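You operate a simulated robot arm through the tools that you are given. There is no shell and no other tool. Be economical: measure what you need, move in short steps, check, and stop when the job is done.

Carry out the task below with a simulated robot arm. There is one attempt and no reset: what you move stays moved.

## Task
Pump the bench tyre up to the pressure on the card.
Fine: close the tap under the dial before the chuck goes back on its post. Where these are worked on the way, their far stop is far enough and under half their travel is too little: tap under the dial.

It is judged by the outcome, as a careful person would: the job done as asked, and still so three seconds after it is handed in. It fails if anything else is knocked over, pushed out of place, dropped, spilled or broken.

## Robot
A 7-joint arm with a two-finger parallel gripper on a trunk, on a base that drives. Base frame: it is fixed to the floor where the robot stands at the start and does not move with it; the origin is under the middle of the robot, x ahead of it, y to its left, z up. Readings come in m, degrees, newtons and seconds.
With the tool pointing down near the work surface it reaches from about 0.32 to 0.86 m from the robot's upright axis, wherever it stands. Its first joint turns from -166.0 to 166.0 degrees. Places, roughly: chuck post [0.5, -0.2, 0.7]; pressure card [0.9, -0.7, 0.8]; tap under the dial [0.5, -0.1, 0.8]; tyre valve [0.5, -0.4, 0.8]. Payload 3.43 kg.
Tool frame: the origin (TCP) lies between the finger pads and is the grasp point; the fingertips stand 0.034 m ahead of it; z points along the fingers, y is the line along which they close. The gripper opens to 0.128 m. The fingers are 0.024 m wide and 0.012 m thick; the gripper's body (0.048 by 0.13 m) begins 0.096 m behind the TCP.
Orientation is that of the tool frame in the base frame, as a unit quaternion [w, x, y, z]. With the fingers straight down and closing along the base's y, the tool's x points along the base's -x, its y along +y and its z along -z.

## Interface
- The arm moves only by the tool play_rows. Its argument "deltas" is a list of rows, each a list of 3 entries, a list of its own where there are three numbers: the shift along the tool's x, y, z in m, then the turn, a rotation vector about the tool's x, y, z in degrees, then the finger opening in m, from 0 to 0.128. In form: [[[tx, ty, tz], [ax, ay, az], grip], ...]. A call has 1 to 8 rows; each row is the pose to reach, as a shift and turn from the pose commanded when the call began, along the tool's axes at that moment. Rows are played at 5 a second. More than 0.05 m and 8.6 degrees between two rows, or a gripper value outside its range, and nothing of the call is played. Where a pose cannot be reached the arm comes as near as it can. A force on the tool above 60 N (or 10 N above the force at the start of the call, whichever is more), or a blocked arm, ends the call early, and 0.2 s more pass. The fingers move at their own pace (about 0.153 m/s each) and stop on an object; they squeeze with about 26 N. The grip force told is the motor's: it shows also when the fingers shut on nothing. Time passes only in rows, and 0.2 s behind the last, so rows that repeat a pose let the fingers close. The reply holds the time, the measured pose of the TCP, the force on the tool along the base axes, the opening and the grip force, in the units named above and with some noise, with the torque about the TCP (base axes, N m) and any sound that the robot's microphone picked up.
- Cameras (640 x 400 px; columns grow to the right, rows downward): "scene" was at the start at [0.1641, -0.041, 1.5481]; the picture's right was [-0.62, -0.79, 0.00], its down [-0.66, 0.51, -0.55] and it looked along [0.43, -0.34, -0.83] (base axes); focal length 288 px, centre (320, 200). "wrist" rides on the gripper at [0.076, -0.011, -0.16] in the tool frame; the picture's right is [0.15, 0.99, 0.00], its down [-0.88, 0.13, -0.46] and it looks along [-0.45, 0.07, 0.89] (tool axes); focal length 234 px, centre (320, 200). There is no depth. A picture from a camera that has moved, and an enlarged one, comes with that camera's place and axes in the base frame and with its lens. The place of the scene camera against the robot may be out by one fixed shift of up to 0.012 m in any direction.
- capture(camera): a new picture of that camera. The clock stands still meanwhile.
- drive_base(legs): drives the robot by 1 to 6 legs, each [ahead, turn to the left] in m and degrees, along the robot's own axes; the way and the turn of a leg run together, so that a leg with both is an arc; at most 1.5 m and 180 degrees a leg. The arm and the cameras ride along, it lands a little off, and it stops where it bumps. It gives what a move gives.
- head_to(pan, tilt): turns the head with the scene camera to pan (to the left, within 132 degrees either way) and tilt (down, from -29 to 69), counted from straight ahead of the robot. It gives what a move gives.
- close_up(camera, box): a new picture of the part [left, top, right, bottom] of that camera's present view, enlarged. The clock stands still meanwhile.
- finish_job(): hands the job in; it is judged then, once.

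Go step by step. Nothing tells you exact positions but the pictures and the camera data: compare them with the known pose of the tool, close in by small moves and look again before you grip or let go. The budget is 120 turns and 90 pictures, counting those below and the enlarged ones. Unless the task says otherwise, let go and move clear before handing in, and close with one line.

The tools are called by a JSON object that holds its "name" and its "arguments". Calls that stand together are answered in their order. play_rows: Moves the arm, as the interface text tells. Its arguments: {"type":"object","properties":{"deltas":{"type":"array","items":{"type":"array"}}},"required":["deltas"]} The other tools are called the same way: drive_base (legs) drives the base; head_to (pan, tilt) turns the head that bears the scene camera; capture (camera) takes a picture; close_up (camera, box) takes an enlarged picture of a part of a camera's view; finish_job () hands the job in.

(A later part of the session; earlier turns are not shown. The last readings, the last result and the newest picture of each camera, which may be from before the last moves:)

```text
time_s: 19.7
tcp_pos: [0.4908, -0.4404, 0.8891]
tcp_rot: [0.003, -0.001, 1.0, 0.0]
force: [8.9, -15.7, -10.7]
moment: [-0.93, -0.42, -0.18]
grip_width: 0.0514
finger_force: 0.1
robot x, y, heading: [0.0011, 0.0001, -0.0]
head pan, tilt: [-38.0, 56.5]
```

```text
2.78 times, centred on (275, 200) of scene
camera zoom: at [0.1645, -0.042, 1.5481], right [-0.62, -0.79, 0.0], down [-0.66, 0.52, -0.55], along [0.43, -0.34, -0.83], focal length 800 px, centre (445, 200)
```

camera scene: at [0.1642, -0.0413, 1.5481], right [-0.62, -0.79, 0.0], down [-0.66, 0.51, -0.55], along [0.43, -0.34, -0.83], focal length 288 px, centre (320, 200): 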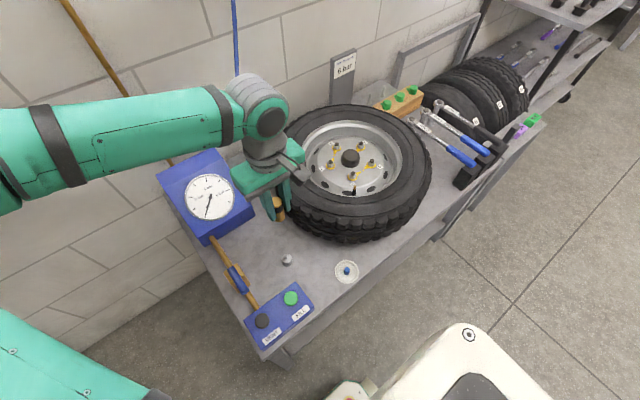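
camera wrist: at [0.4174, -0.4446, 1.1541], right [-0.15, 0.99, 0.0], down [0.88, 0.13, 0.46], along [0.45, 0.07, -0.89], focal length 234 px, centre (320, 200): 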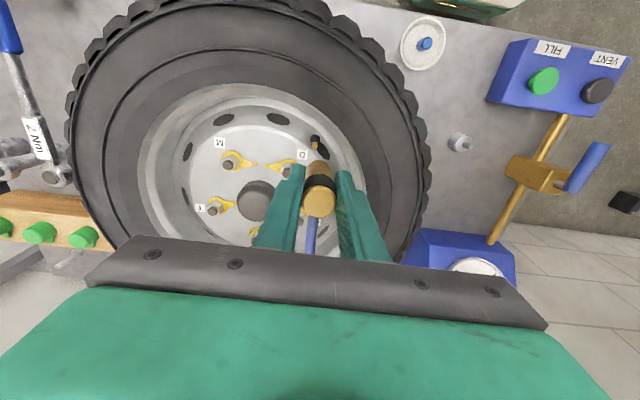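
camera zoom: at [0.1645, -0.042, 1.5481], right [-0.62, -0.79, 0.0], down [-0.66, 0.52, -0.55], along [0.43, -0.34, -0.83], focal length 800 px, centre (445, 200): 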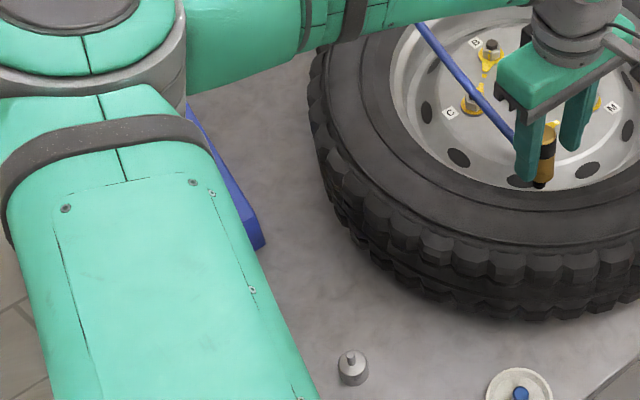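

Forces look unsettled; I hold still a moment and re-read.

{"name": "play_rows", "arguments": {"deltas": [[[0.0, 0, 0.0], [0, 0, 0], 0.056], [[0.0, 0, 0.0], [0, 0, 0], 0.056]]}}

{"name": "close_up", "arguments": {"camera": "scene", "box": [330, 140, 390, 200]}}

{"name": "capture", "arguments": {"camera": "wrist"}}

```text
time_s: 20.3
tcp_pos: [0.4912, -0.4398, 0.8886]
tcp_rot: [0.001, -0.002, 1.0, 0.0]
force: [8.7, -11.6, -11.0]
moment: [-0.78, -0.42, -0.23]
grip_width: 0.0492
finger_force: 0.1
robot x, y, heading: [-0.0032, 0.0012, 0.2]
head pan, tilt: [-38.0, 56.5]
```

```text
6.67 times, centred on (360, 170) of scene
camera zoom: at [0.1646, -0.0419, 1.5481], right [-0.62, -0.79, 0.0], down [-0.66, 0.51, -0.55], along [0.43, -0.34, -0.83], focal length 1916 px, centre (53, 400)
```

zoom: 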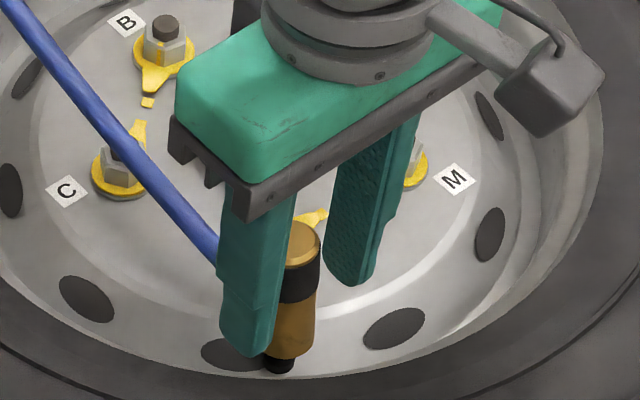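

```text
45 pictures are left
camera wrist: at [0.4153, -0.4517, 1.0476], right [-0.15, 0.99, 0.0], down [0.88, 0.13, 0.46], along [0.45, 0.07, -0.89], focal length 234 px, centre (320, 200)
```

wrist: 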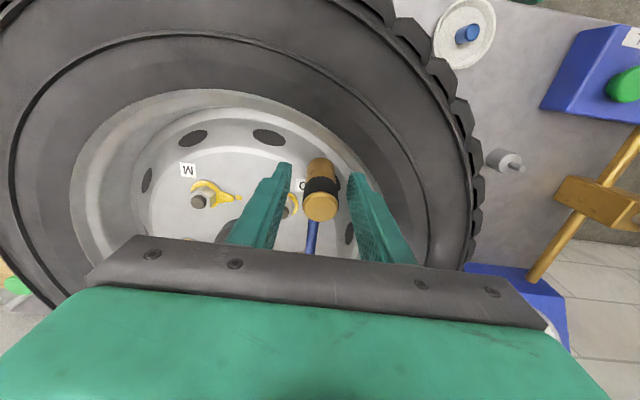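

A finger is lightly touching the rim (force towards +x, -y). I narrow the opening and lift slowly straight up.

{"name": "play_rows", "arguments": {"deltas": [[[0.0, 0, 0.0], [0, 0, 0], 0.04], [[-0.002, 0, -0.0], [0, 0, 0], 0.04], [[-0.002, 0, -0.01], [0, 0, 0], 0.04], [[-0.002, 0, -0.025], [0, 0, 0], 0.042], [[-0.002, 0, -0.045], [0, 0, 0], 0.045]]}}

{"name": "close_up", "arguments": {"camera": "scene", "box": [330, 140, 390, 200]}}

{"name": "close_up", "arguments": {"camera": "wrist", "box": [220, 100, 420, 225]}}

```text
time_s: 21.5
tcp_pos: [0.4914, -0.4398, 0.9348]
tcp_rot: [0.0, -0.001, 1.0, 0.001]
force: [-0.1, 0.5, 0.0]
moment: [0.01, 0.02, -0.02]
grip_width: 0.0452
finger_force: 0.0
robot x, y, heading: [-0.0004, -0.0009, -0.2]
head pan, tilt: [-38.0, 56.5]
```

```text
6.67 times, centred on (360, 170) of scene
camera zoom: at [0.1642, -0.0414, 1.5481], right [-0.62, -0.79, 0.0], down [-0.66, 0.51, -0.55], along [0.43, -0.34, -0.83], focal length 1916 px, centre (53, 400)
```

zoom: 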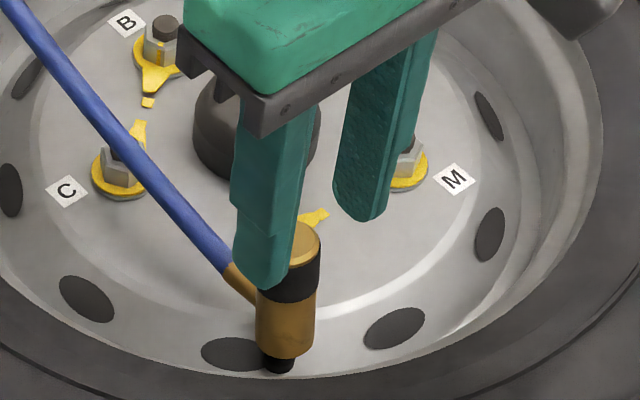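

```text
3.20 times, centred on (320, 162) of wrist
camera zoom: at [0.4151, -0.4522, 1.0945], right [-0.15, 0.99, 0.0], down [0.88, 0.13, 0.46], along [0.45, 0.07, -0.89], focal length 749 px, centre (320, 320)
```

zoom: 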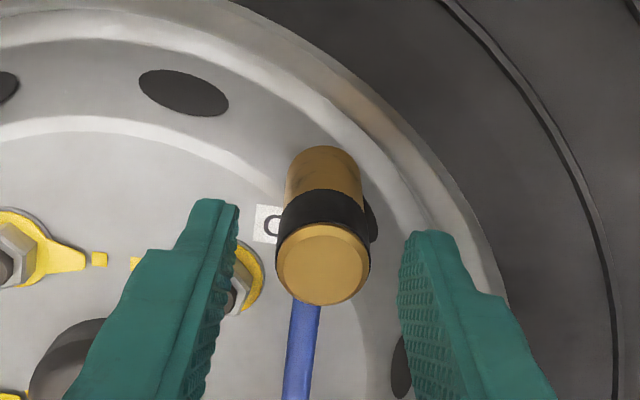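

The chuck stays on the valve. I rise clear, close the fingers and head to the FILL button.

{"name": "play_rows", "arguments": {"deltas": [[[0.0, 0, -0.04], [0, 0, 0], 0.045], [[0.0, 0, -0.08], [0, 0, 0], 0.045], [[0.014, 0.04, -0.085], [0, 0, 0], 0.02], [[0.03, 0.082, -0.085], [0, 0, 0], 0.0], [[0.046, 0.126, -0.085], [0, 0, 0], 0.0], [[0.062, 0.17, -0.085], [0, 0, 0], 0.0], [[0.078, 0.214, -0.085], [0, 0, 0], 0.0], [[0.094, 0.258, -0.085], [0, 0, 0], 0.0]]}}

{"name": "play_rows", "arguments": {"deltas": [[[0.015, 0.04, 0.01], [0, 0, 0], 0.0], [[0.03, 0.076, 0.03], [0, 0, 0], 0.0], [[0.03, 0.076, 0.075], [0, 0, 0], 0.0], [[0.03, 0.076, 0.12], [0, 0, 0], 0.0]]}}

{"name": "capture", "arguments": {"camera": "wrist"}}

{"name": "capture", "arguments": {"camera": "scene"}}

```text
time_s: 23.3
tcp_pos: [0.3967, -0.1837, 1.0166]
tcp_rot: [0.001, -0.002, 1.0, 0.002]
force: [-0.1, -0.2, 0.4]
moment: [0.06, 0.02, -0.02]
grip_width: 0.0
finger_force: 25.7
robot x, y, heading: [0.0034, -0.0042, -0.2]
head pan, tilt: [-38.0, 56.5]
```

```text
time_s: 24.3
tcp_pos: [0.3683, -0.1079, 0.9018]
tcp_rot: [0.001, -0.002, 1.0, 0.001]
force: [-0.6, 0.3, -0.2]
moment: [0.01, 0.0, 0.0]
grip_width: 0.0
finger_force: 26.2
robot x, y, heading: [-0.0026, 0.0008, -0.4]
head pan, tilt: [-38.0, 56.5]
```

```text
42 pictures are left
camera wrist: at [0.2921, -0.1189, 1.0608], right [-0.15, 0.99, 0.0], down [0.88, 0.13, 0.46], along [0.45, 0.07, -0.89], focal length 234 px, centre (320, 200)
```

wrist: 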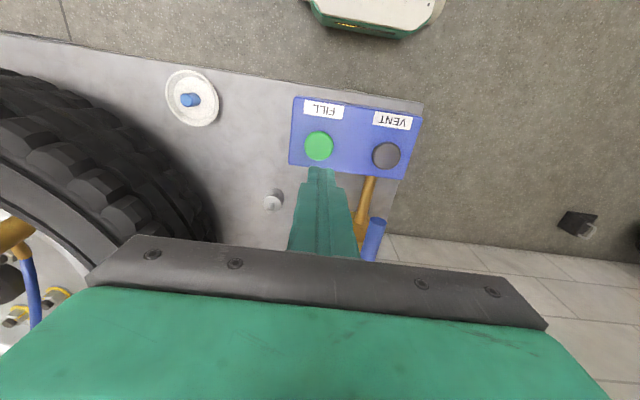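

```text
41 pictures are left
camera scene: at [0.164, -0.0411, 1.5482], right [-0.62, -0.79, 0.0], down [-0.66, 0.51, -0.55], along [0.43, -0.34, -0.83], focal length 288 px, centre (320, 200)
```

scene: 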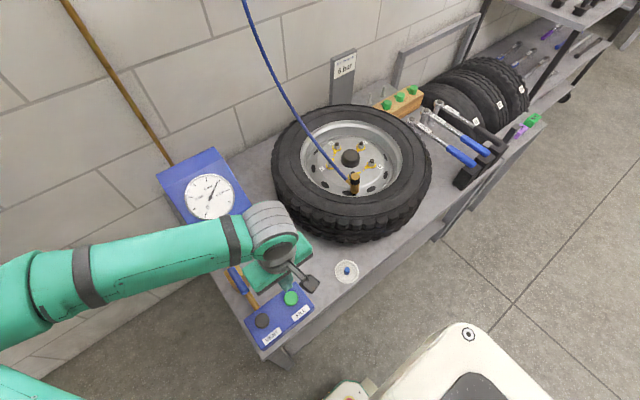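

{"name": "close_up", "arguments": {"camera": "scene", "box": [170, 160, 250, 230]}}

{"name": "play_rows", "arguments": {"deltas": [[[0.003, -0.002, 0.03], [0, 0, 0], 0.0], [[0.003, -0.002, 0.06], [0, 0, 0], 0.0], [[0.003, -0.002, 0.085], [0, 0, 0], 0.0]]}}

{"name": "close_up", "arguments": {"camera": "wrist", "box": [260, 80, 440, 200]}}

```text
5.71 times, centred on (210, 195) of scene
camera zoom: at [0.164, -0.0411, 1.5482], right [-0.62, -0.79, 0.0], down [-0.66, 0.51, -0.55], along [0.43, -0.34, -0.83], focal length 1643 px, centre (949, 229)
```

zoom: 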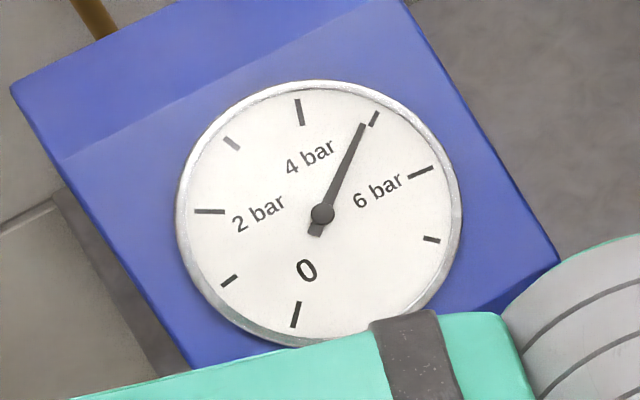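

```text
time_s: 25.1
tcp_pos: [0.3665, -0.1074, 0.8139]
tcp_rot: [0.001, -0.002, 1.0, 0.0]
force: [0.7, 0.3, 0.5]
moment: [-0.01, -0.04, 0.0]
grip_width: 0.0002
finger_force: 26.0
robot x, y, heading: [-0.0001, -0.0002, 0.3]
head pan, tilt: [-38.0, 56.5]
```

```text
3.33 times, centred on (350, 140) of wrist
camera zoom: at [0.2905, -0.1187, 0.9746], right [-0.15, 0.99, 0.0], down [0.88, 0.13, 0.46], along [0.45, 0.07, -0.89], focal length 781 px, centre (220, 400)
```

zoom: 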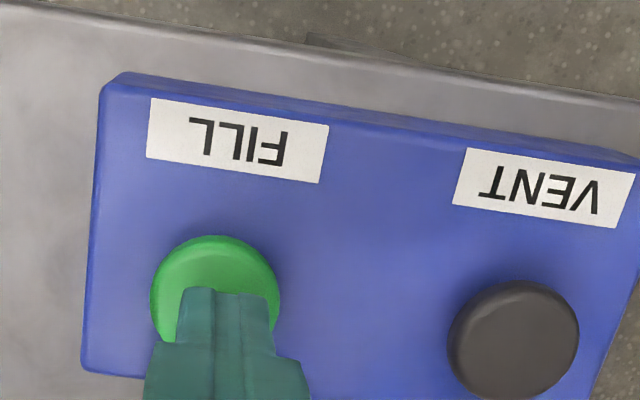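

The dial reads about 4.9 bar with the chuck on. I give FILL one short press and check the gain.

{"name": "play_rows", "arguments": {"deltas": [[[0.003, 0, 0.011], [0, 0, 0], 0.0], [[0.003, 0, 0.018], [0, 0, 0], 0.0], [[0.003, 0, 0.0], [0, 0, 0], 0.0]]}}

{"name": "close_up", "arguments": {"camera": "scene", "box": [170, 160, 250, 230]}}

```text
time_s: 25.9
tcp_pos: [0.3635, -0.1071, 0.8161]
tcp_rot: [0.001, -0.002, 1.0, 0.002]
force: [-0.2, 0.2, -0.1]
moment: [0.0, -0.01, -0.07]
grip_width: 0.0
finger_force: 25.6
robot x, y, heading: [0.0023, -0.0001, 0.0]
head pan, tilt: [-38.0, 56.5]
```

```text
5.71 times, centred on (210, 195) of scene
camera zoom: at [0.1641, -0.0412, 1.5481], right [-0.62, -0.79, 0.0], down [-0.66, 0.51, -0.55], along [0.43, -0.34, -0.83], focal length 1643 px, centre (949, 229)
```

zoom: 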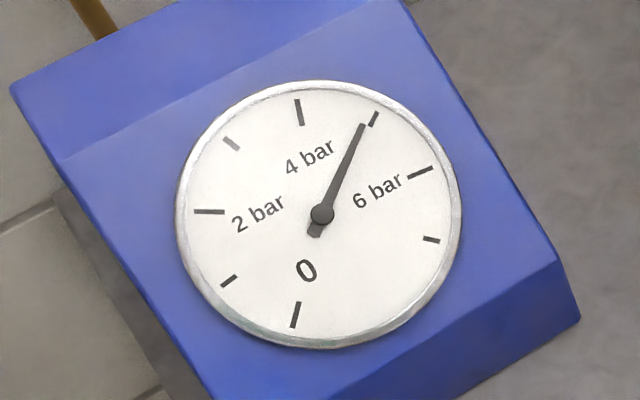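

No change yet; I press a little deeper and stay there to read the force.

{"name": "play_rows", "arguments": {"deltas": [[[0.0, 0, 0.014], [0, 0, 0], 0.0], [[0.0, 0, 0.02], [0, 0, 0], 0.0]]}}

{"name": "close_up", "arguments": {"camera": "scene", "box": [170, 160, 250, 230]}}

```text
time_s: 26.5
tcp_pos: [0.3613, -0.1081, 0.7946]
tcp_rot: [0.002, -0.001, 1.0, 0.001]
force: [1.8, 0.2, 2.9]
moment: [0.02, -0.06, 0.01]
grip_width: 0.0003
finger_force: 25.3
robot x, y, heading: [-0.0023, 0.0037, -0.0]
head pan, tilt: [-38.0, 56.5]
heard: click
```

```text
5.71 times, centred on (210, 195) of scene
camera zoom: at [0.164, -0.0412, 1.5481], right [-0.62, -0.79, 0.0], down [-0.66, 0.51, -0.55], along [0.43, -0.34, -0.83], focal length 1643 px, centre (949, 229)
```

zoom: 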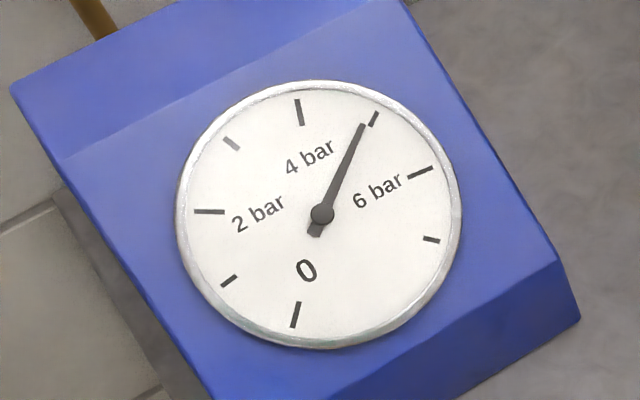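

A click was heard, so the button is in now. I hold it for one more row and look at the dial.

{"name": "play_rows", "arguments": {"deltas": [[[0.0, 0, 0.0], [0, 0, 0], 0.0]]}}

{"name": "close_up", "arguments": {"camera": "scene", "box": [170, 160, 250, 230]}}

```text
time_s: 26.9
tcp_pos: [0.3618, -0.1081, 0.7939]
tcp_rot: [0.001, -0.001, 1.0, 0.001]
force: [2.0, -0.2, 3.6]
moment: [-0.01, -0.09, 0.02]
grip_width: 0.0003
finger_force: 26.5
robot x, y, heading: [0.0006, 0.0003, -0.1]
head pan, tilt: [-38.0, 56.5]
```

```text
5.71 times, centred on (210, 195) of scene
camera zoom: at [0.164, -0.0412, 1.5481], right [-0.62, -0.79, 0.0], down [-0.66, 0.51, -0.55], along [0.43, -0.34, -0.83], focal length 1643 px, centre (949, 229)
```

zoom: 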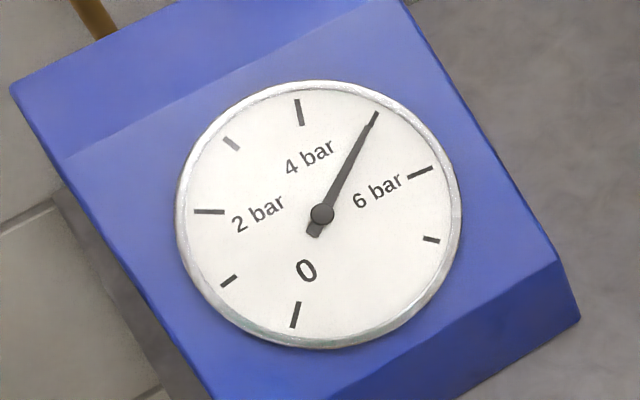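

It rises at about 0.3 bar/s (now about 5.0). I hold for 1.6 s more and check.

{"name": "play_rows", "arguments": {"deltas": [[[0.0, 0, 0.0], [0, 0, 0], 0.0], [[0.0, 0, 0.0], [0, 0, 0], 0.0], [[0.0, 0, 0.0], [0, 0, 0], 0.0], [[0.0, 0, 0.0], [0, 0, 0], 0.0], [[0.0, 0, 0.0], [0, 0, 0], 0.0], [[0.0, 0, 0.0], [0, 0, 0], 0.0], [[0.0, 0, 0.0], [0, 0, 0], 0.0]]}}

{"name": "close_up", "arguments": {"camera": "scene", "box": [170, 160, 250, 230]}}

```text
time_s: 28.5
tcp_pos: [0.3619, -0.108, 0.7944]
tcp_rot: [0.001, -0.001, 1.0, 0.002]
force: [0.6, -0.7, 3.5]
moment: [-0.04, -0.02, 0.01]
grip_width: 0.0001
finger_force: 26.1
robot x, y, heading: [-0.0039, -0.0009, -0.1]
head pan, tilt: [-38.0, 56.5]
```

```text
5.71 times, centred on (210, 195) of scene
camera zoom: at [0.164, -0.0412, 1.5481], right [-0.62, -0.79, 0.0], down [-0.66, 0.51, -0.55], along [0.43, -0.34, -0.83], focal length 1643 px, centre (949, 229)
```

zoom: 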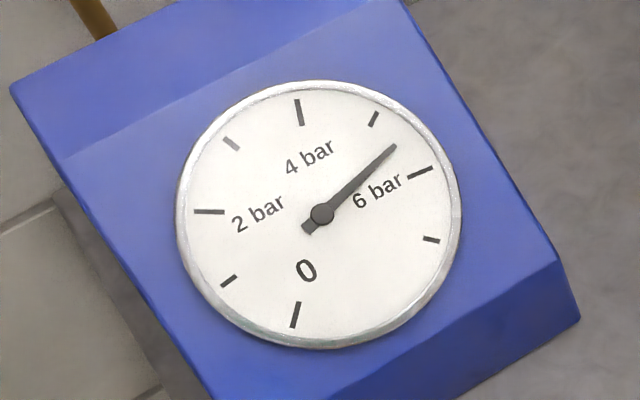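

About 5.5 bar at 0.29 bar/s. I hold 1.2 s more.

{"name": "play_rows", "arguments": {"deltas": [[[0.0, 0, 0.0], [0, 0, 0], 0.0], [[0.0, 0, 0.0], [0, 0, 0], 0.0], [[0.0, 0, 0.0], [0, 0, 0], 0.0], [[0.0, 0, 0.0], [0, 0, 0], 0.0], [[0.0, 0, 0.0], [0, 0, 0], 0.0]]}}

{"name": "close_up", "arguments": {"camera": "scene", "box": [170, 160, 250, 230]}}

```text
time_s: 29.7
tcp_pos: [0.361, -0.1072, 0.7957]
tcp_rot: [0.001, -0.001, 1.0, 0.001]
force: [-0.2, -0.9, 2.0]
moment: [-0.04, 0.05, 0.01]
grip_width: 0.0001
finger_force: 26.1
robot x, y, heading: [0.0002, -0.0049, -0.0]
head pan, tilt: [-38.0, 56.5]
```

```text
5.71 times, centred on (210, 195) of scene
camera zoom: at [0.164, -0.0412, 1.5481], right [-0.62, -0.79, 0.0], down [-0.66, 0.51, -0.55], along [0.43, -0.34, -0.83], focal length 1643 px, centre (949, 229)
```

zoom: 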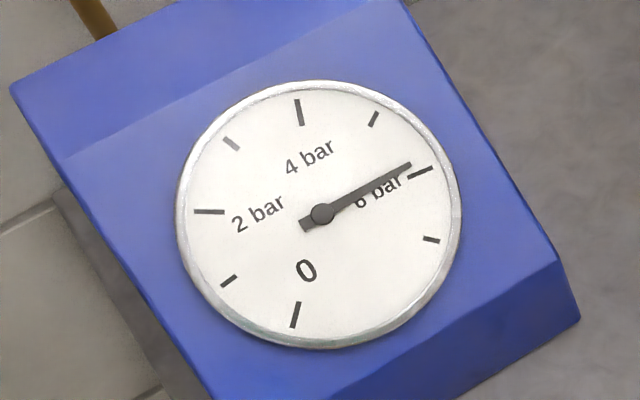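

About 5.85 bar. Two more rows of hold, then release.

{"name": "play_rows", "arguments": {"deltas": [[[0.0, 0, 0.0], [0, 0, 0], 0.0], [[0.0, 0, 0.0], [0, 0, 0], 0.0], [[0.0, 0, -0.02], [0, 0, 0], 0.0]]}}

{"name": "close_up", "arguments": {"camera": "scene", "box": [185, 170, 235, 220]}}

```text
time_s: 30.5
tcp_pos: [0.3603, -0.1068, 0.8122]
tcp_rot: [0.001, -0.002, 1.0, 0.001]
force: [0.5, 0.8, 0.4]
moment: [0.01, 0.0, 0.0]
grip_width: 0.0
finger_force: 25.9
robot x, y, heading: [-0.0023, -0.0025, -0.3]
head pan, tilt: [-38.0, 56.5]
```

```text
8.00 times, centred on (210, 195) of scene
camera zoom: at [0.1641, -0.0412, 1.5481], right [-0.62, -0.79, 0.0], down [-0.66, 0.51, -0.55], along [0.43, -0.34, -0.83], focal length 2300 px, centre (1200, 240)
```

zoom: 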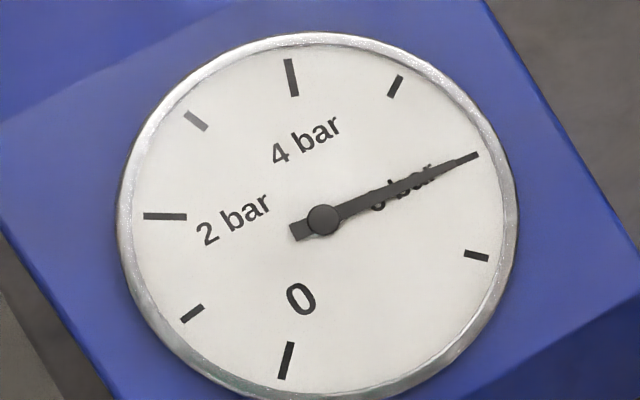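

The needle sits right on 6 bar. Now I go to the +y side of the lever to close the tap.

{"name": "play_rows", "arguments": {"deltas": [[[0.0, 0, -0.045], [0, 0, 0], 0.0], [[0.0, 0, -0.09], [0, 0, 0], 0.0], [[-0.03, 0.038, -0.09], [0, 0, 0], 0.0], [[-0.06, 0.076, -0.09], [0, 0, 0], 0.0], [[-0.09, 0.108, -0.09], [0, 0, 0], 0.0], [[-0.092, 0.122, -0.07], [0, 0, 0], 0.0]]}}

{"name": "capture", "arguments": {"camera": "wrist"}}

```text
time_s: 31.9
tcp_pos: [0.4517, 0.0175, 0.8841]
tcp_rot: [0.001, -0.002, 1.0, 0.001]
force: [0.1, -0.1, -0.3]
moment: [0.02, 0.04, 0.02]
grip_width: 0.0
finger_force: 26.3
robot x, y, heading: [0.0062, -0.0022, -0.1]
head pan, tilt: [-38.0, 56.5]
```

```text
32 pictures are left
camera wrist: at [0.376, 0.0055, 1.0432], right [-0.15, 0.99, 0.0], down [0.88, 0.13, 0.46], along [0.45, 0.07, -0.89], focal length 234 px, centre (320, 200)
```

wrist: 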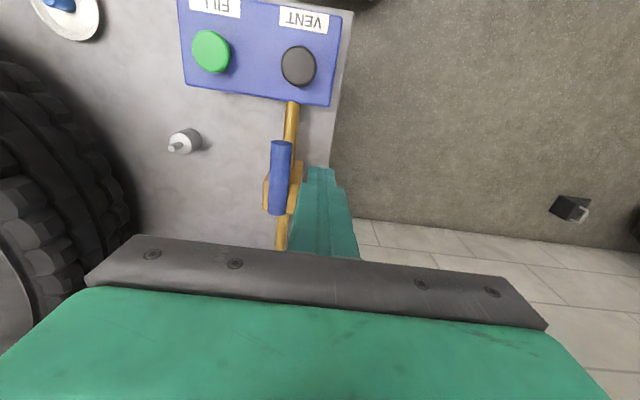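

The lever lies along the pipe at y -0.02 and the fingers are on its +y side. I descend and sweep it back along its arc.

{"name": "play_rows", "arguments": {"deltas": [[[0.0, 0, 0.03], [0, 0, 0], 0.0], [[0.0, 0, 0.051], [0, 0, 0], 0.0], [[0.001, -0.0145, 0.051], [0, 0, 0], 0.0], [[0.0027, -0.0255, 0.051], [0, 0, 0], 0.0], [[0.0043, -0.0355, 0.051], [0, 0, 0], 0.0], [[0.0037, -0.046, 0.051], [0, 0, 0], 0.0], [[0.0017, -0.0563, 0.051], [0, 0, 0], 0.0], [[-0.0023, -0.0658, 0.051], [0, 0, 0], 0.0]]}}

{"name": "play_rows", "arguments": {"deltas": [[[-0.006, -0.009, 0.0], [0, 0, 0], 0.0], [[-0.0127, -0.0165, 0.0], [0, 0, 0], 0.0], [[-0.021, -0.023, 0], [0, 0, 0], 0.0], [[-0.028, -0.027, 0], [0, 0, 0], 0.0], [[-0.033, -0.028, 0], [0, 0, 0], 0.0], [[-0.037, -0.028, 0], [0, 0, 0], 0.0], [[-0.041, -0.028, 0], [0, 0, 0], 0.0]]}}

{"name": "capture", "arguments": {"camera": "wrist"}}

```text
time_s: 33.7
tcp_pos: [0.455, -0.0503, 0.8338]
tcp_rot: [0.0, -0.002, 1.0, 0.0]
force: [0.2, 0.5, 0.1]
moment: [0.02, -0.05, 0.02]
grip_width: 0.0
finger_force: 25.9
robot x, y, heading: [0.0007, -0.0008, -0.2]
head pan, tilt: [-38.0, 56.5]
```

```text
time_s: 35.3
tcp_pos: [0.4895, -0.0785, 0.8336]
tcp_rot: [-0.005, -0.001, 1.0, 0.001]
force: [-56.5, 4.2, 12.1]
moment: [0.04, 0.93, 0.09]
grip_width: 0.0001
finger_force: 26.0
robot x, y, heading: [-0.0044, -0.0022, -0.3]
head pan, tilt: [-38.0, 56.5]
```

```text
31 pictures are left
camera wrist: at [0.4154, -0.0913, 0.9935], right [-0.15, 0.99, 0.0], down [0.88, 0.13, 0.45], along [0.44, 0.07, -0.89], focal length 234 px, centre (320, 200)
```

wrist: 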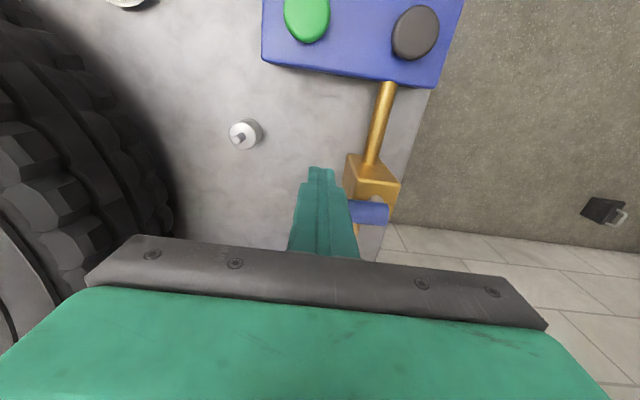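

The lever is back at its closed stop. I back off, rise, and check the lever and dial before going to the chuck.

{"name": "play_rows", "arguments": {"deltas": [[[0.02, 0, 0.0], [0, 0, 0], 0.0], [[0.02, 0, -0.045], [0, 0, 0], 0.0], [[0.02, 0, -0.09], [0, 0, 0], 0.0], [[0.02, 0, -0.135], [0, 0, 0], 0.0], [[0.02, -0.045, -0.15], [0, 0, 0], 0.0], [[0.015, -0.09, -0.165], [0, 0, 0], 0.0], [[0.01, -0.135, -0.165], [0, 0, 0], 0.04], [[0.005, -0.18, -0.165], [0, 0, 0], 0.05]]}}

{"name": "capture", "arguments": {"camera": "scene"}}

{"name": "close_up", "arguments": {"camera": "scene", "box": [185, 170, 265, 290]}}

```text
time_s: 37.1
tcp_pos: [0.4931, -0.2594, 1.0007]
tcp_rot: [0.001, -0.002, 1.0, 0.001]
force: [0.2, 1.2, -0.2]
moment: [-0.05, 0.02, -0.02]
grip_width: 0.0502
finger_force: 0.1
robot x, y, heading: [-0.0017, 0.0011, 0.1]
head pan, tilt: [-38.0, 56.5]
```

```text
30 pictures are left
camera scene: at [0.164, -0.0407, 1.5482], right [-0.62, -0.79, 0.0], down [-0.66, 0.51, -0.55], along [0.43, -0.34, -0.83], focal length 288 px, centre (320, 200)
```

scene: 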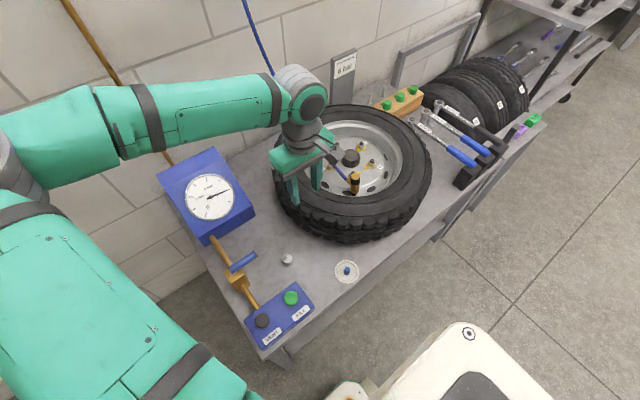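

```text
3.33 times, centred on (225, 230) of scene
camera zoom: at [0.164, -0.0407, 1.5482], right [-0.62, -0.79, 0.0], down [-0.66, 0.51, -0.55], along [0.43, -0.34, -0.83], focal length 958 px, centre (637, 100)
```

zoom: 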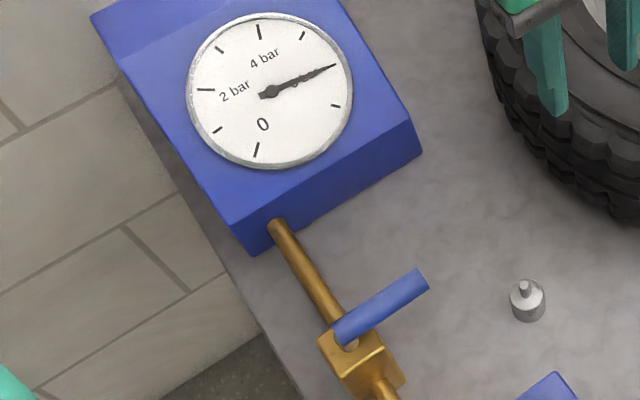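

Tap closed, dial still at 6 bar. I go above the chuck on the valve.

{"name": "play_rows", "arguments": {"deltas": [[[0.0, -0.045, 0.0], [0, 0, 0], 0.045], [[0.001, -0.09, 0.0], [0, 0, 0], 0.045], [[0.002, -0.135, 0], [0, 0, 0], 0.045], [[0.003, -0.179, 0], [0, 0, 0], 0.045], [[0.003, -0.179, 0.045], [0, 0, 0], 0.045]]}}

{"name": "close_up", "arguments": {"camera": "wrist", "box": [220, 100, 420, 225]}}

{"name": "close_up", "arguments": {"camera": "scene", "box": [330, 140, 390, 200]}}

```text
time_s: 38.3
tcp_pos: [0.4913, -0.4381, 0.9533]
tcp_rot: [0.0, -0.002, 1.0, 0.001]
force: [0.2, 0.8, -0.4]
moment: [-0.03, 0.02, -0.01]
grip_width: 0.0452
finger_force: 0.0
robot x, y, heading: [-0.0006, 0.0009, -0.2]
head pan, tilt: [-38.0, 56.5]
```

```text
3.20 times, centred on (320, 162) of wrist
camera zoom: at [0.4159, -0.4505, 1.1116], right [-0.15, 0.99, 0.0], down [0.88, 0.13, 0.46], along [0.45, 0.07, -0.89], focal length 749 px, centre (320, 320)
```

zoom: 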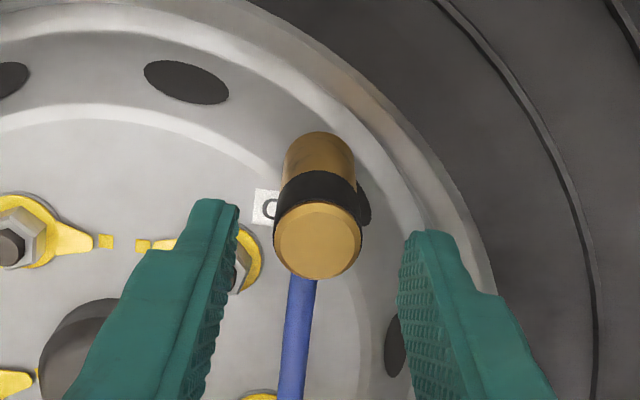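

```text
6.67 times, centred on (360, 170) of scene
camera zoom: at [0.1639, -0.0412, 1.5481], right [-0.62, -0.79, 0.0], down [-0.66, 0.51, -0.55], along [0.43, -0.34, -0.83], focal length 1916 px, centre (53, 400)
```

zoom: 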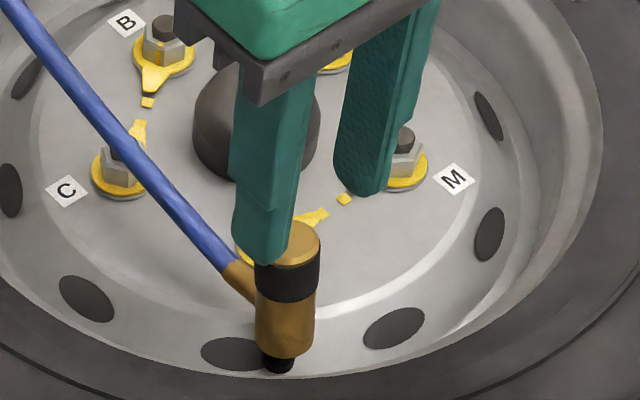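

Chuck is centred; I shift 3 mm in +x, descend and grip.

{"name": "play_rows", "arguments": {"deltas": [[[-0.003, 0, 0.02], [0, 0, 0], 0.045], [[-0.003, 0, 0.042], [0, 0, 0], 0.043], [[-0.003, 0, 0.061], [0, 0, 0], 0.043], [[-0.003, 0, 0.061], [0, 0, 0], 0.02], [[-0.003, 0, 0.061], [0, 0, 0], 0.0], [[-0.003, 0, 0.061], [0, 0, 0], 0.0]]}}

{"name": "close_up", "arguments": {"camera": "wrist", "box": [220, 100, 420, 225]}}

```text
time_s: 39.7
tcp_pos: [0.4931, -0.4386, 0.8934]
tcp_rot: [0.001, -0.002, 1.0, 0.001]
force: [-2.8, 1.4, 0.0]
moment: [0.03, 0.18, -0.03]
grip_width: 0.026
finger_force: 26.1
robot x, y, heading: [-0.0006, -0.0023, 0.0]
head pan, tilt: [-38.0, 56.5]
```

```text
3.20 times, centred on (320, 162) of wrist
camera zoom: at [0.4177, -0.4506, 1.052], right [-0.15, 0.99, 0.0], down [0.88, 0.13, 0.46], along [0.45, 0.07, -0.89], focal length 749 px, centre (320, 320)
```

zoom: 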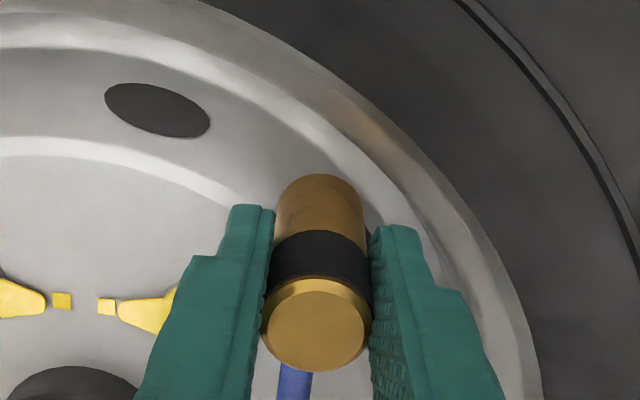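

Gripped. I pull the chuck straight up off the valve.

{"name": "play_rows", "arguments": {"deltas": [[[0, 0, -0.005], [0, 0, 0], 0.0], [[0, 0, -0.012], [0, 0, 0], 0.0], [[0, 0, -0.02], [0, 0, 0], 0.0], [[0, 0, -0.035], [0, 0, 0], 0.0], [[0, 0, -0.06], [0, 0, 0], 0.0], [[0, 0, -0.1], [0, 0, 0], 0.0], [[0, 0, -0.14], [0, 0, 0], 0.0]]}}

{"name": "close_up", "arguments": {"camera": "scene", "box": [180, 110, 400, 270]}}

```text
time_s: 41.3
tcp_pos: [0.494, -0.4402, 1.0321]
tcp_rot: [0.001, -0.003, 1.0, 0.001]
force: [0.4, -0.5, -1.0]
moment: [0.0, 0.03, 0.04]
grip_width: 0.0262
finger_force: 25.7
robot x, y, heading: [-0.0008, 0.0008, -0.2]
head pan, tilt: [-38.0, 56.5]
```

```text
2.50 times, centred on (290, 190) of scene
camera zoom: at [0.1643, -0.0415, 1.5481], right [-0.62, -0.79, 0.0], down [-0.66, 0.51, -0.55], along [0.43, -0.34, -0.83], focal length 719 px, centre (395, 225)
```

zoom: 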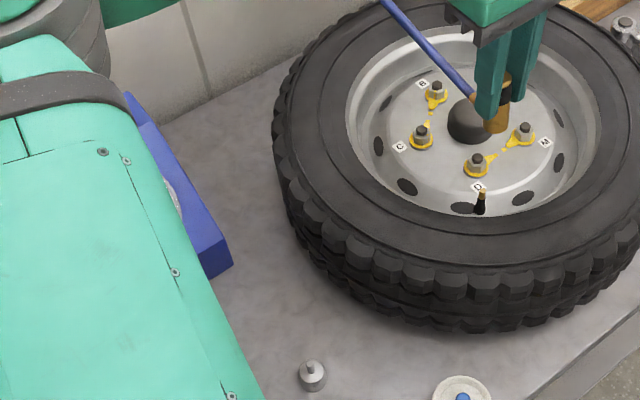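

Off the valve. I carry it back above the post.

{"name": "play_rows", "arguments": {"deltas": [[[0.003, 0.04, 0], [0, 0, 0], 0.0], [[0.006, 0.08, 0], [0, 0, 0], 0.0], [[0.009, 0.12, 0], [0, 0, 0], 0.0], [[0.012, 0.16, 0], [0, 0, 0], 0.0], [[0.014, 0.2, 0], [0, 0, 0], 0.0], [[0.016, 0.235, 0], [0, 0, 0], 0.0], [[0.017, 0.271, 0.0], [0, 0, 0], 0.0], [[0.017, 0.271, 0.045], [0, 0, 0], 0.0]]}}

{"name": "play_rows", "arguments": {"deltas": [[[0, 0, 0.045], [0, 0, 0], 0.0], [[0, 0, 0.09], [0, 0, 0], 0.0]]}}

{"name": "close_up", "arguments": {"camera": "wrist", "box": [260, 100, 380, 220]}}

{"name": "close_up", "arguments": {"camera": "scene", "box": [255, 210, 315, 270]}}

```text
time_s: 43.1
tcp_pos: [0.4744, -0.1661, 0.9879]
tcp_rot: [0.0, -0.002, 1.0, 0.001]
force: [0.3, -0.5, -1.7]
moment: [0.01, -0.02, -0.02]
grip_width: 0.0262
finger_force: 26.7
robot x, y, heading: [0.0033, -0.0035, -0.2]
head pan, tilt: [-38.0, 56.5]
```

```text
time_s: 43.7
tcp_pos: [0.4752, -0.167, 0.8972]
tcp_rot: [0.001, -0.002, 1.0, 0.001]
force: [0.1, -0.5, -1.6]
moment: [0.01, -0.01, -0.02]
grip_width: 0.026
finger_force: 25.9
robot x, y, heading: [-0.0014, 0.0012, 0.2]
head pan, tilt: [-38.0, 56.5]
```

```text
3.33 times, centred on (320, 160) of wrist
camera zoom: at [0.3986, -0.1791, 1.0564], right [-0.15, 0.99, 0.0], down [0.88, 0.13, 0.46], along [0.45, 0.07, -0.89], focal length 781 px, centre (320, 333)
```

zoom: 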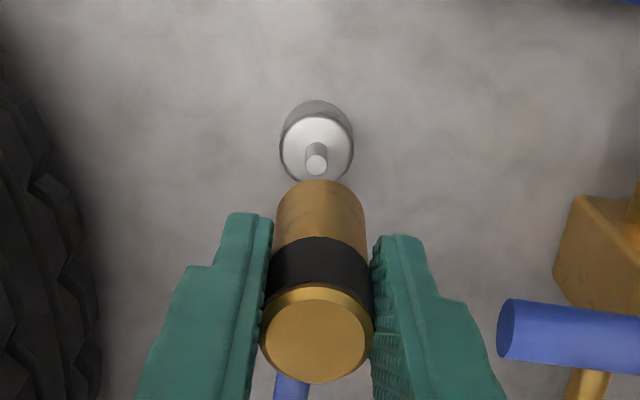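

```text
6.67 times, centred on (285, 240) of scene
camera zoom: at [0.1639, -0.0412, 1.5482], right [-0.62, -0.79, 0.0], down [-0.66, 0.51, -0.55], along [0.43, -0.34, -0.83], focal length 1916 px, centre (553, -67)
```

zoom: 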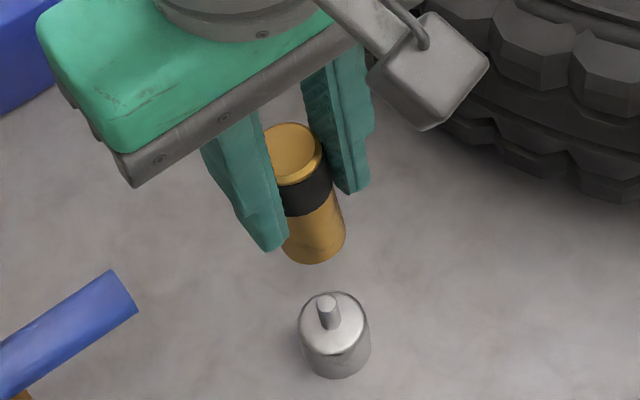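

Pin top triangulates to about (0.476, -0.168, 0.762); the chuck is within ~1 mm of it. I lower gradually.

{"name": "play_rows", "arguments": {"deltas": [[[-0.001, -0.001, 0.03], [0, 0, 0], 0.0], [[-0.001, -0.001, 0.06], [0, 0, 0], 0.0], [[-0.001, -0.001, 0.068], [0, 0, 0], 0.0]]}}

{"name": "close_up", "arguments": {"camera": "wrist", "box": [260, 100, 380, 220]}}

{"name": "close_up", "arguments": {"camera": "scene", "box": [255, 220, 315, 280]}}

```text
time_s: 44.5
tcp_pos: [0.4765, -0.1676, 0.8277]
tcp_rot: [0.001, -0.002, 1.0, 0.0]
force: [-0.5, 0.4, -1.2]
moment: [-0.02, 0.01, 0.02]
grip_width: 0.0258
finger_force: 26.1
robot x, y, heading: [0.0025, -0.0001, -0.1]
head pan, tilt: [-38.0, 56.5]
```

```text
3.33 times, centred on (320, 160) of wrist
camera zoom: at [0.3997, -0.18, 0.9866], right [-0.15, 0.99, 0.0], down [0.88, 0.13, 0.46], along [0.45, 0.07, -0.89], focal length 781 px, centre (320, 333)
```

zoom: 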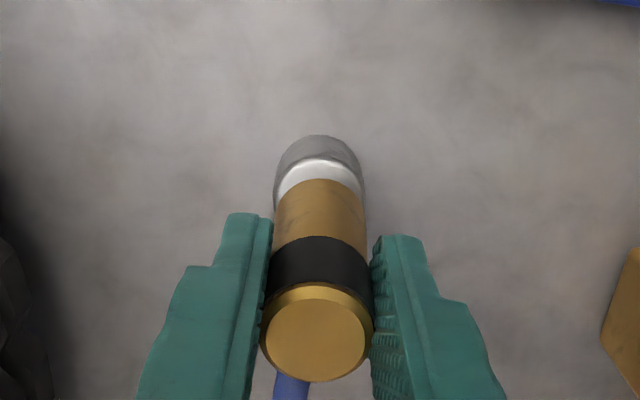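

```text
6.67 times, centred on (285, 250) of scene
camera zoom: at [0.164, -0.0412, 1.5481], right [-0.62, -0.79, 0.0], down [-0.66, 0.51, -0.55], along [0.43, -0.34, -0.83], focal length 1916 px, centre (553, -133)
```

zoom: 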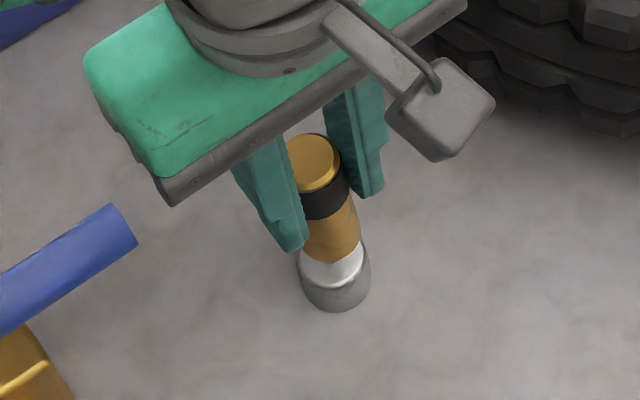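

Well aligned. I lower in small steps until it seats on the collar.

{"name": "play_rows", "arguments": {"deltas": [[[0, 0, 0.008], [0, 0, 0], 0.0], [[0, 0, 0.016], [0, 0, 0], 0.0], [[0, 0, 0.024], [0, 0, 0], 0.0], [[0, 0, 0.03], [0, 0, 0], 0.0], [[0, 0, 0.034], [0, 0, 0], 0.0], [[0, 0, 0.037], [0, 0, 0], 0.0]]}}

{"name": "close_up", "arguments": {"camera": "scene", "box": [255, 220, 315, 280]}}

```text
time_s: 45.3
tcp_pos: [0.4765, -0.1673, 0.8087]
tcp_rot: [0.002, 0.0, 1.0, -0.001]
force: [0.3, -0.2, -1.5]
moment: [0.0, -0.02, -0.04]
grip_width: 0.0258
finger_force: 26.6
robot x, y, heading: [0.0047, -0.0021, -0.0]
head pan, tilt: [-38.0, 56.5]
stopped in row 4: the force on the tool passed its limit at 76 N (the readings are from after the stop); the commanded pose is now the measured one
```

```text
6.67 times, centred on (285, 250) of scene
camera zoom: at [0.1639, -0.0411, 1.5482], right [-0.62, -0.79, 0.0], down [-0.66, 0.51, -0.55], along [0.43, -0.34, -0.83], focal length 1916 px, centre (553, -133)
```

zoom: 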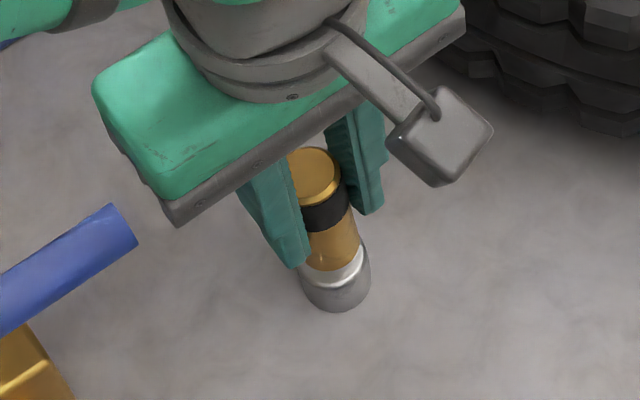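

It stopped on the pin tip, about 2.5 cm above its seat, so I'm slightly off. I lift a bit and re-measure.

{"name": "play_rows", "arguments": {"deltas": [[[0, 0, -0.02], [0, 0, 0], 0.0], [[0, 0, -0.05], [0, 0, 0], 0.0]]}}

{"name": "close_up", "arguments": {"camera": "wrist", "box": [280, 120, 360, 220]}}

{"name": "close_up", "arguments": {"camera": "scene", "box": [265, 230, 305, 270]}}

```text
time_s: 45.9
tcp_pos: [0.476, -0.1693, 0.8573]
tcp_rot: [0.003, -0.002, 1.0, 0.0]
force: [-0.8, -0.3, -1.5]
moment: [0.0, 0.05, -0.01]
grip_width: 0.0261
finger_force: 26.0
robot x, y, heading: [0.0024, -0.0028, -0.2]
head pan, tilt: [-38.0, 56.5]
```

```text
4.00 times, centred on (320, 170) of wrist
camera zoom: at [0.4003, -0.1808, 1.0164], right [-0.15, 0.99, 0.0], down [0.88, 0.13, 0.46], along [0.46, 0.07, -0.89], focal length 937 px, centre (320, 320)
```

zoom: 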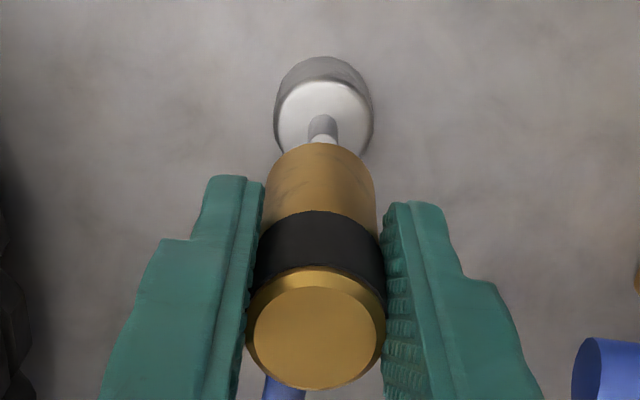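

```text
10.00 times, centred on (285, 250) of scene
camera zoom: at [0.1642, -0.0412, 1.5481], right [-0.62, -0.79, 0.0], down [-0.66, 0.51, -0.55], along [0.43, -0.34, -0.83], focal length 2874 px, centre (670, -300)
```

zoom: 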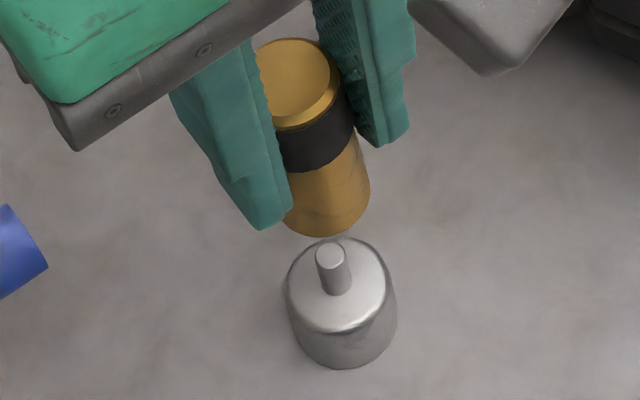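

Both views say the chuck must shift about +1.5 mm in x and +1.5 mm in y. I correct and lower again gently.

{"name": "play_rows", "arguments": {"deltas": [[[-0.0015, 0.0015, 0.0], [0, 0, 0], 0.0], [[-0.0015, 0.0015, 0.025], [0, 0, 0], 0.0], [[-0.0015, 0.0015, 0.042], [0, 0, 0], 0.0], [[-0.0015, 0.0015, 0.047], [0, 0, 0], 0.0], [[-0.0015, 0.0015, 0.051], [0, 0, 0], 0.0], [[-0.0015, 0.0015, 0.055], [0, 0, 0], 0.0]]}}

{"name": "close_up", "arguments": {"camera": "scene", "box": [265, 230, 305, 270]}}

```text
time_s: 47.3
tcp_pos: [0.4796, -0.166, 0.8025]
tcp_rot: [0.004, -0.001, 1.0, -0.001]
force: [2.0, -9.7, 1.4]
moment: [-0.57, -0.09, -0.03]
grip_width: 0.0261
finger_force: 26.3
robot x, y, heading: [0.0005, 0.0017, -0.0]
head pan, tilt: [-38.0, 56.5]
```

```text
10.00 times, centred on (285, 250) of scene
camera zoom: at [0.164, -0.0415, 1.5481], right [-0.62, -0.79, 0.0], down [-0.66, 0.51, -0.55], along [0.43, -0.34, -0.83], focal length 2874 px, centre (670, -300)
```

zoom: 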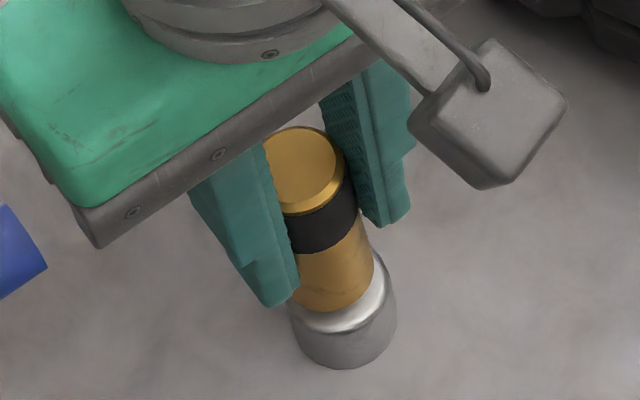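

The pin has entered (only a small side force in -y). I ease 1 mm in -y and continue down.

{"name": "play_rows", "arguments": {"deltas": [[[0, -0.001, 0.0], [0, 0, 0], 0.0], [[0, -0.001, 0.005], [0, 0, 0], 0.0], [[0, -0.001, 0.01], [0, 0, 0], 0.0], [[0, -0.001, 0.014], [0, 0, 0], 0.0]]}}

{"name": "close_up", "arguments": {"camera": "scene", "box": [265, 230, 305, 270]}}

```text
time_s: 48.3
tcp_pos: [0.4779, -0.1655, 0.7904]
tcp_rot: [0.002, -0.002, 1.0, 0.0]
force: [1.3, -1.1, 33.6]
moment: [-0.14, -0.58, -0.01]
grip_width: 0.0261
finger_force: 25.3
robot x, y, heading: [-0.0022, -0.0016, 0.1]
head pan, tilt: [-38.0, 56.5]
```

```text
10.00 times, centred on (285, 250) of scene
camera zoom: at [0.1634, -0.041, 1.5482], right [-0.62, -0.79, 0.0], down [-0.66, 0.51, -0.55], along [0.43, -0.34, -0.83], focal length 2874 px, centre (670, -300)
```

zoom: 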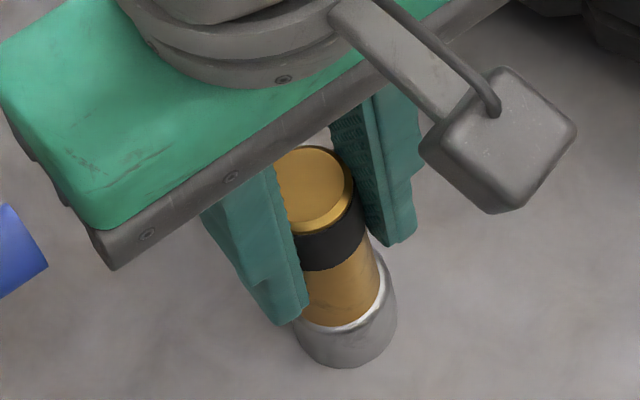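

Nearly down, perhaps 3 mm to go. I press slightly further.

{"name": "play_rows", "arguments": {"deltas": [[[0, 0, 0.002], [0, 0, 0], 0.0], [[0, 0, 0.004], [0, 0, 0], 0.0], [[0, 0, 0.005], [0, 0, 0], 0.0]]}}

{"name": "close_up", "arguments": {"camera": "scene", "box": [265, 230, 305, 270]}}

```text
time_s: 48.7
tcp_pos: [0.4776, -0.1691, 0.7907]
tcp_rot: [0.003, 0.0, 1.0, 0.0]
force: [-4.8, 2.1, 19.4]
moment: [0.1, -0.01, 0.01]
grip_width: 0.0259
finger_force: 26.2
robot x, y, heading: [-0.0024, 0.0009, -0.0]
head pan, tilt: [-38.0, 56.5]
stopped in row 1: the force on the tool passed its limit at 70 N (the readings are from after the stop); the commanded pose is now the measured one
```

```text
10.00 times, centred on (285, 250) of scene
camera zoom: at [0.1636, -0.041, 1.5482], right [-0.62, -0.79, 0.0], down [-0.66, 0.51, -0.55], along [0.43, -0.34, -0.83], focal length 2874 px, centre (670, -300)
```

zoom: 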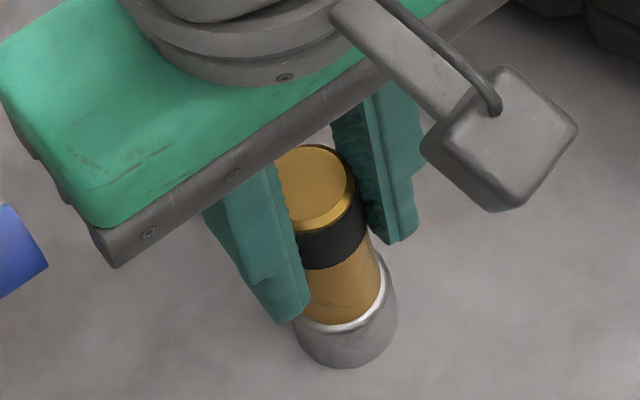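

It meets a hard stop at the height expected for the seat (TCP 0.791). I release and look.

{"name": "play_rows", "arguments": {"deltas": [[[0, 0, 0], [0, 0, 0], 0.035], [[0, 0, 0.0], [0, 0, 0], 0.06], [[0, 0, 0.0], [0, 0, 0], 0.07], [[0, 0, -0.03], [0, 0, 0], 0.07], [[0, 0, -0.075], [0, 0, 0], 0.07], [[0, 0, -0.12], [0, 0, 0], 0.07], [[0, 0, -0.165], [0, 0, 0], 0.07]]}}

{"name": "close_up", "arguments": {"camera": "scene", "box": [270, 235, 300, 275]}}

{"name": "capture", "arguments": {"camera": "wrist"}}

```text
time_s: 50.3
tcp_pos: [0.4775, -0.1646, 0.9529]
tcp_rot: [0.004, -0.001, 1.0, -0.001]
force: [0.4, -0.4, -0.1]
moment: [0.0, -0.01, 0.02]
grip_width: 0.0703
finger_force: 0.2
robot x, y, heading: [-0.0012, -0.0022, 0.0]
head pan, tilt: [-38.0, 56.5]
```

```text
10.00 times, centred on (285, 255) of scene
camera zoom: at [0.1642, -0.0412, 1.5481], right [-0.62, -0.79, 0.0], down [-0.66, 0.51, -0.55], along [0.43, -0.34, -0.83], focal length 2874 px, centre (670, -350)
```

zoom: 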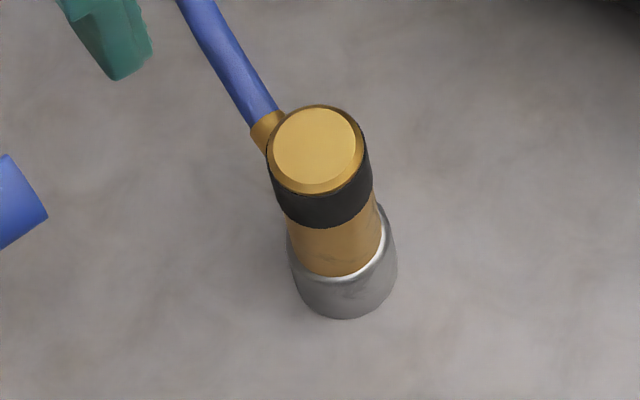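

```text
13 pictures are left
camera wrist: at [0.4011, -0.1763, 1.1122], right [-0.15, 0.99, 0.0], down [0.88, 0.13, 0.46], along [0.46, 0.07, -0.89], focal length 234 px, centre (320, 200)
```

wrist: 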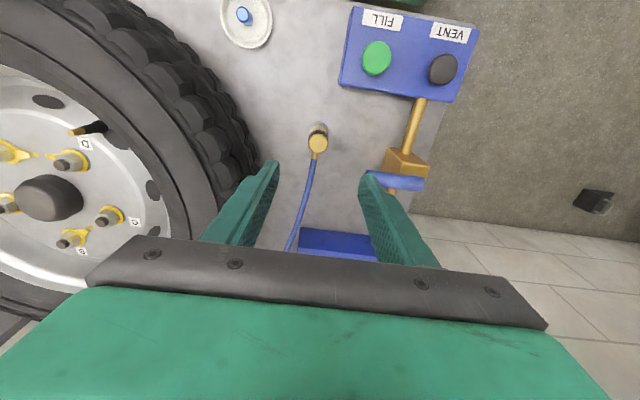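

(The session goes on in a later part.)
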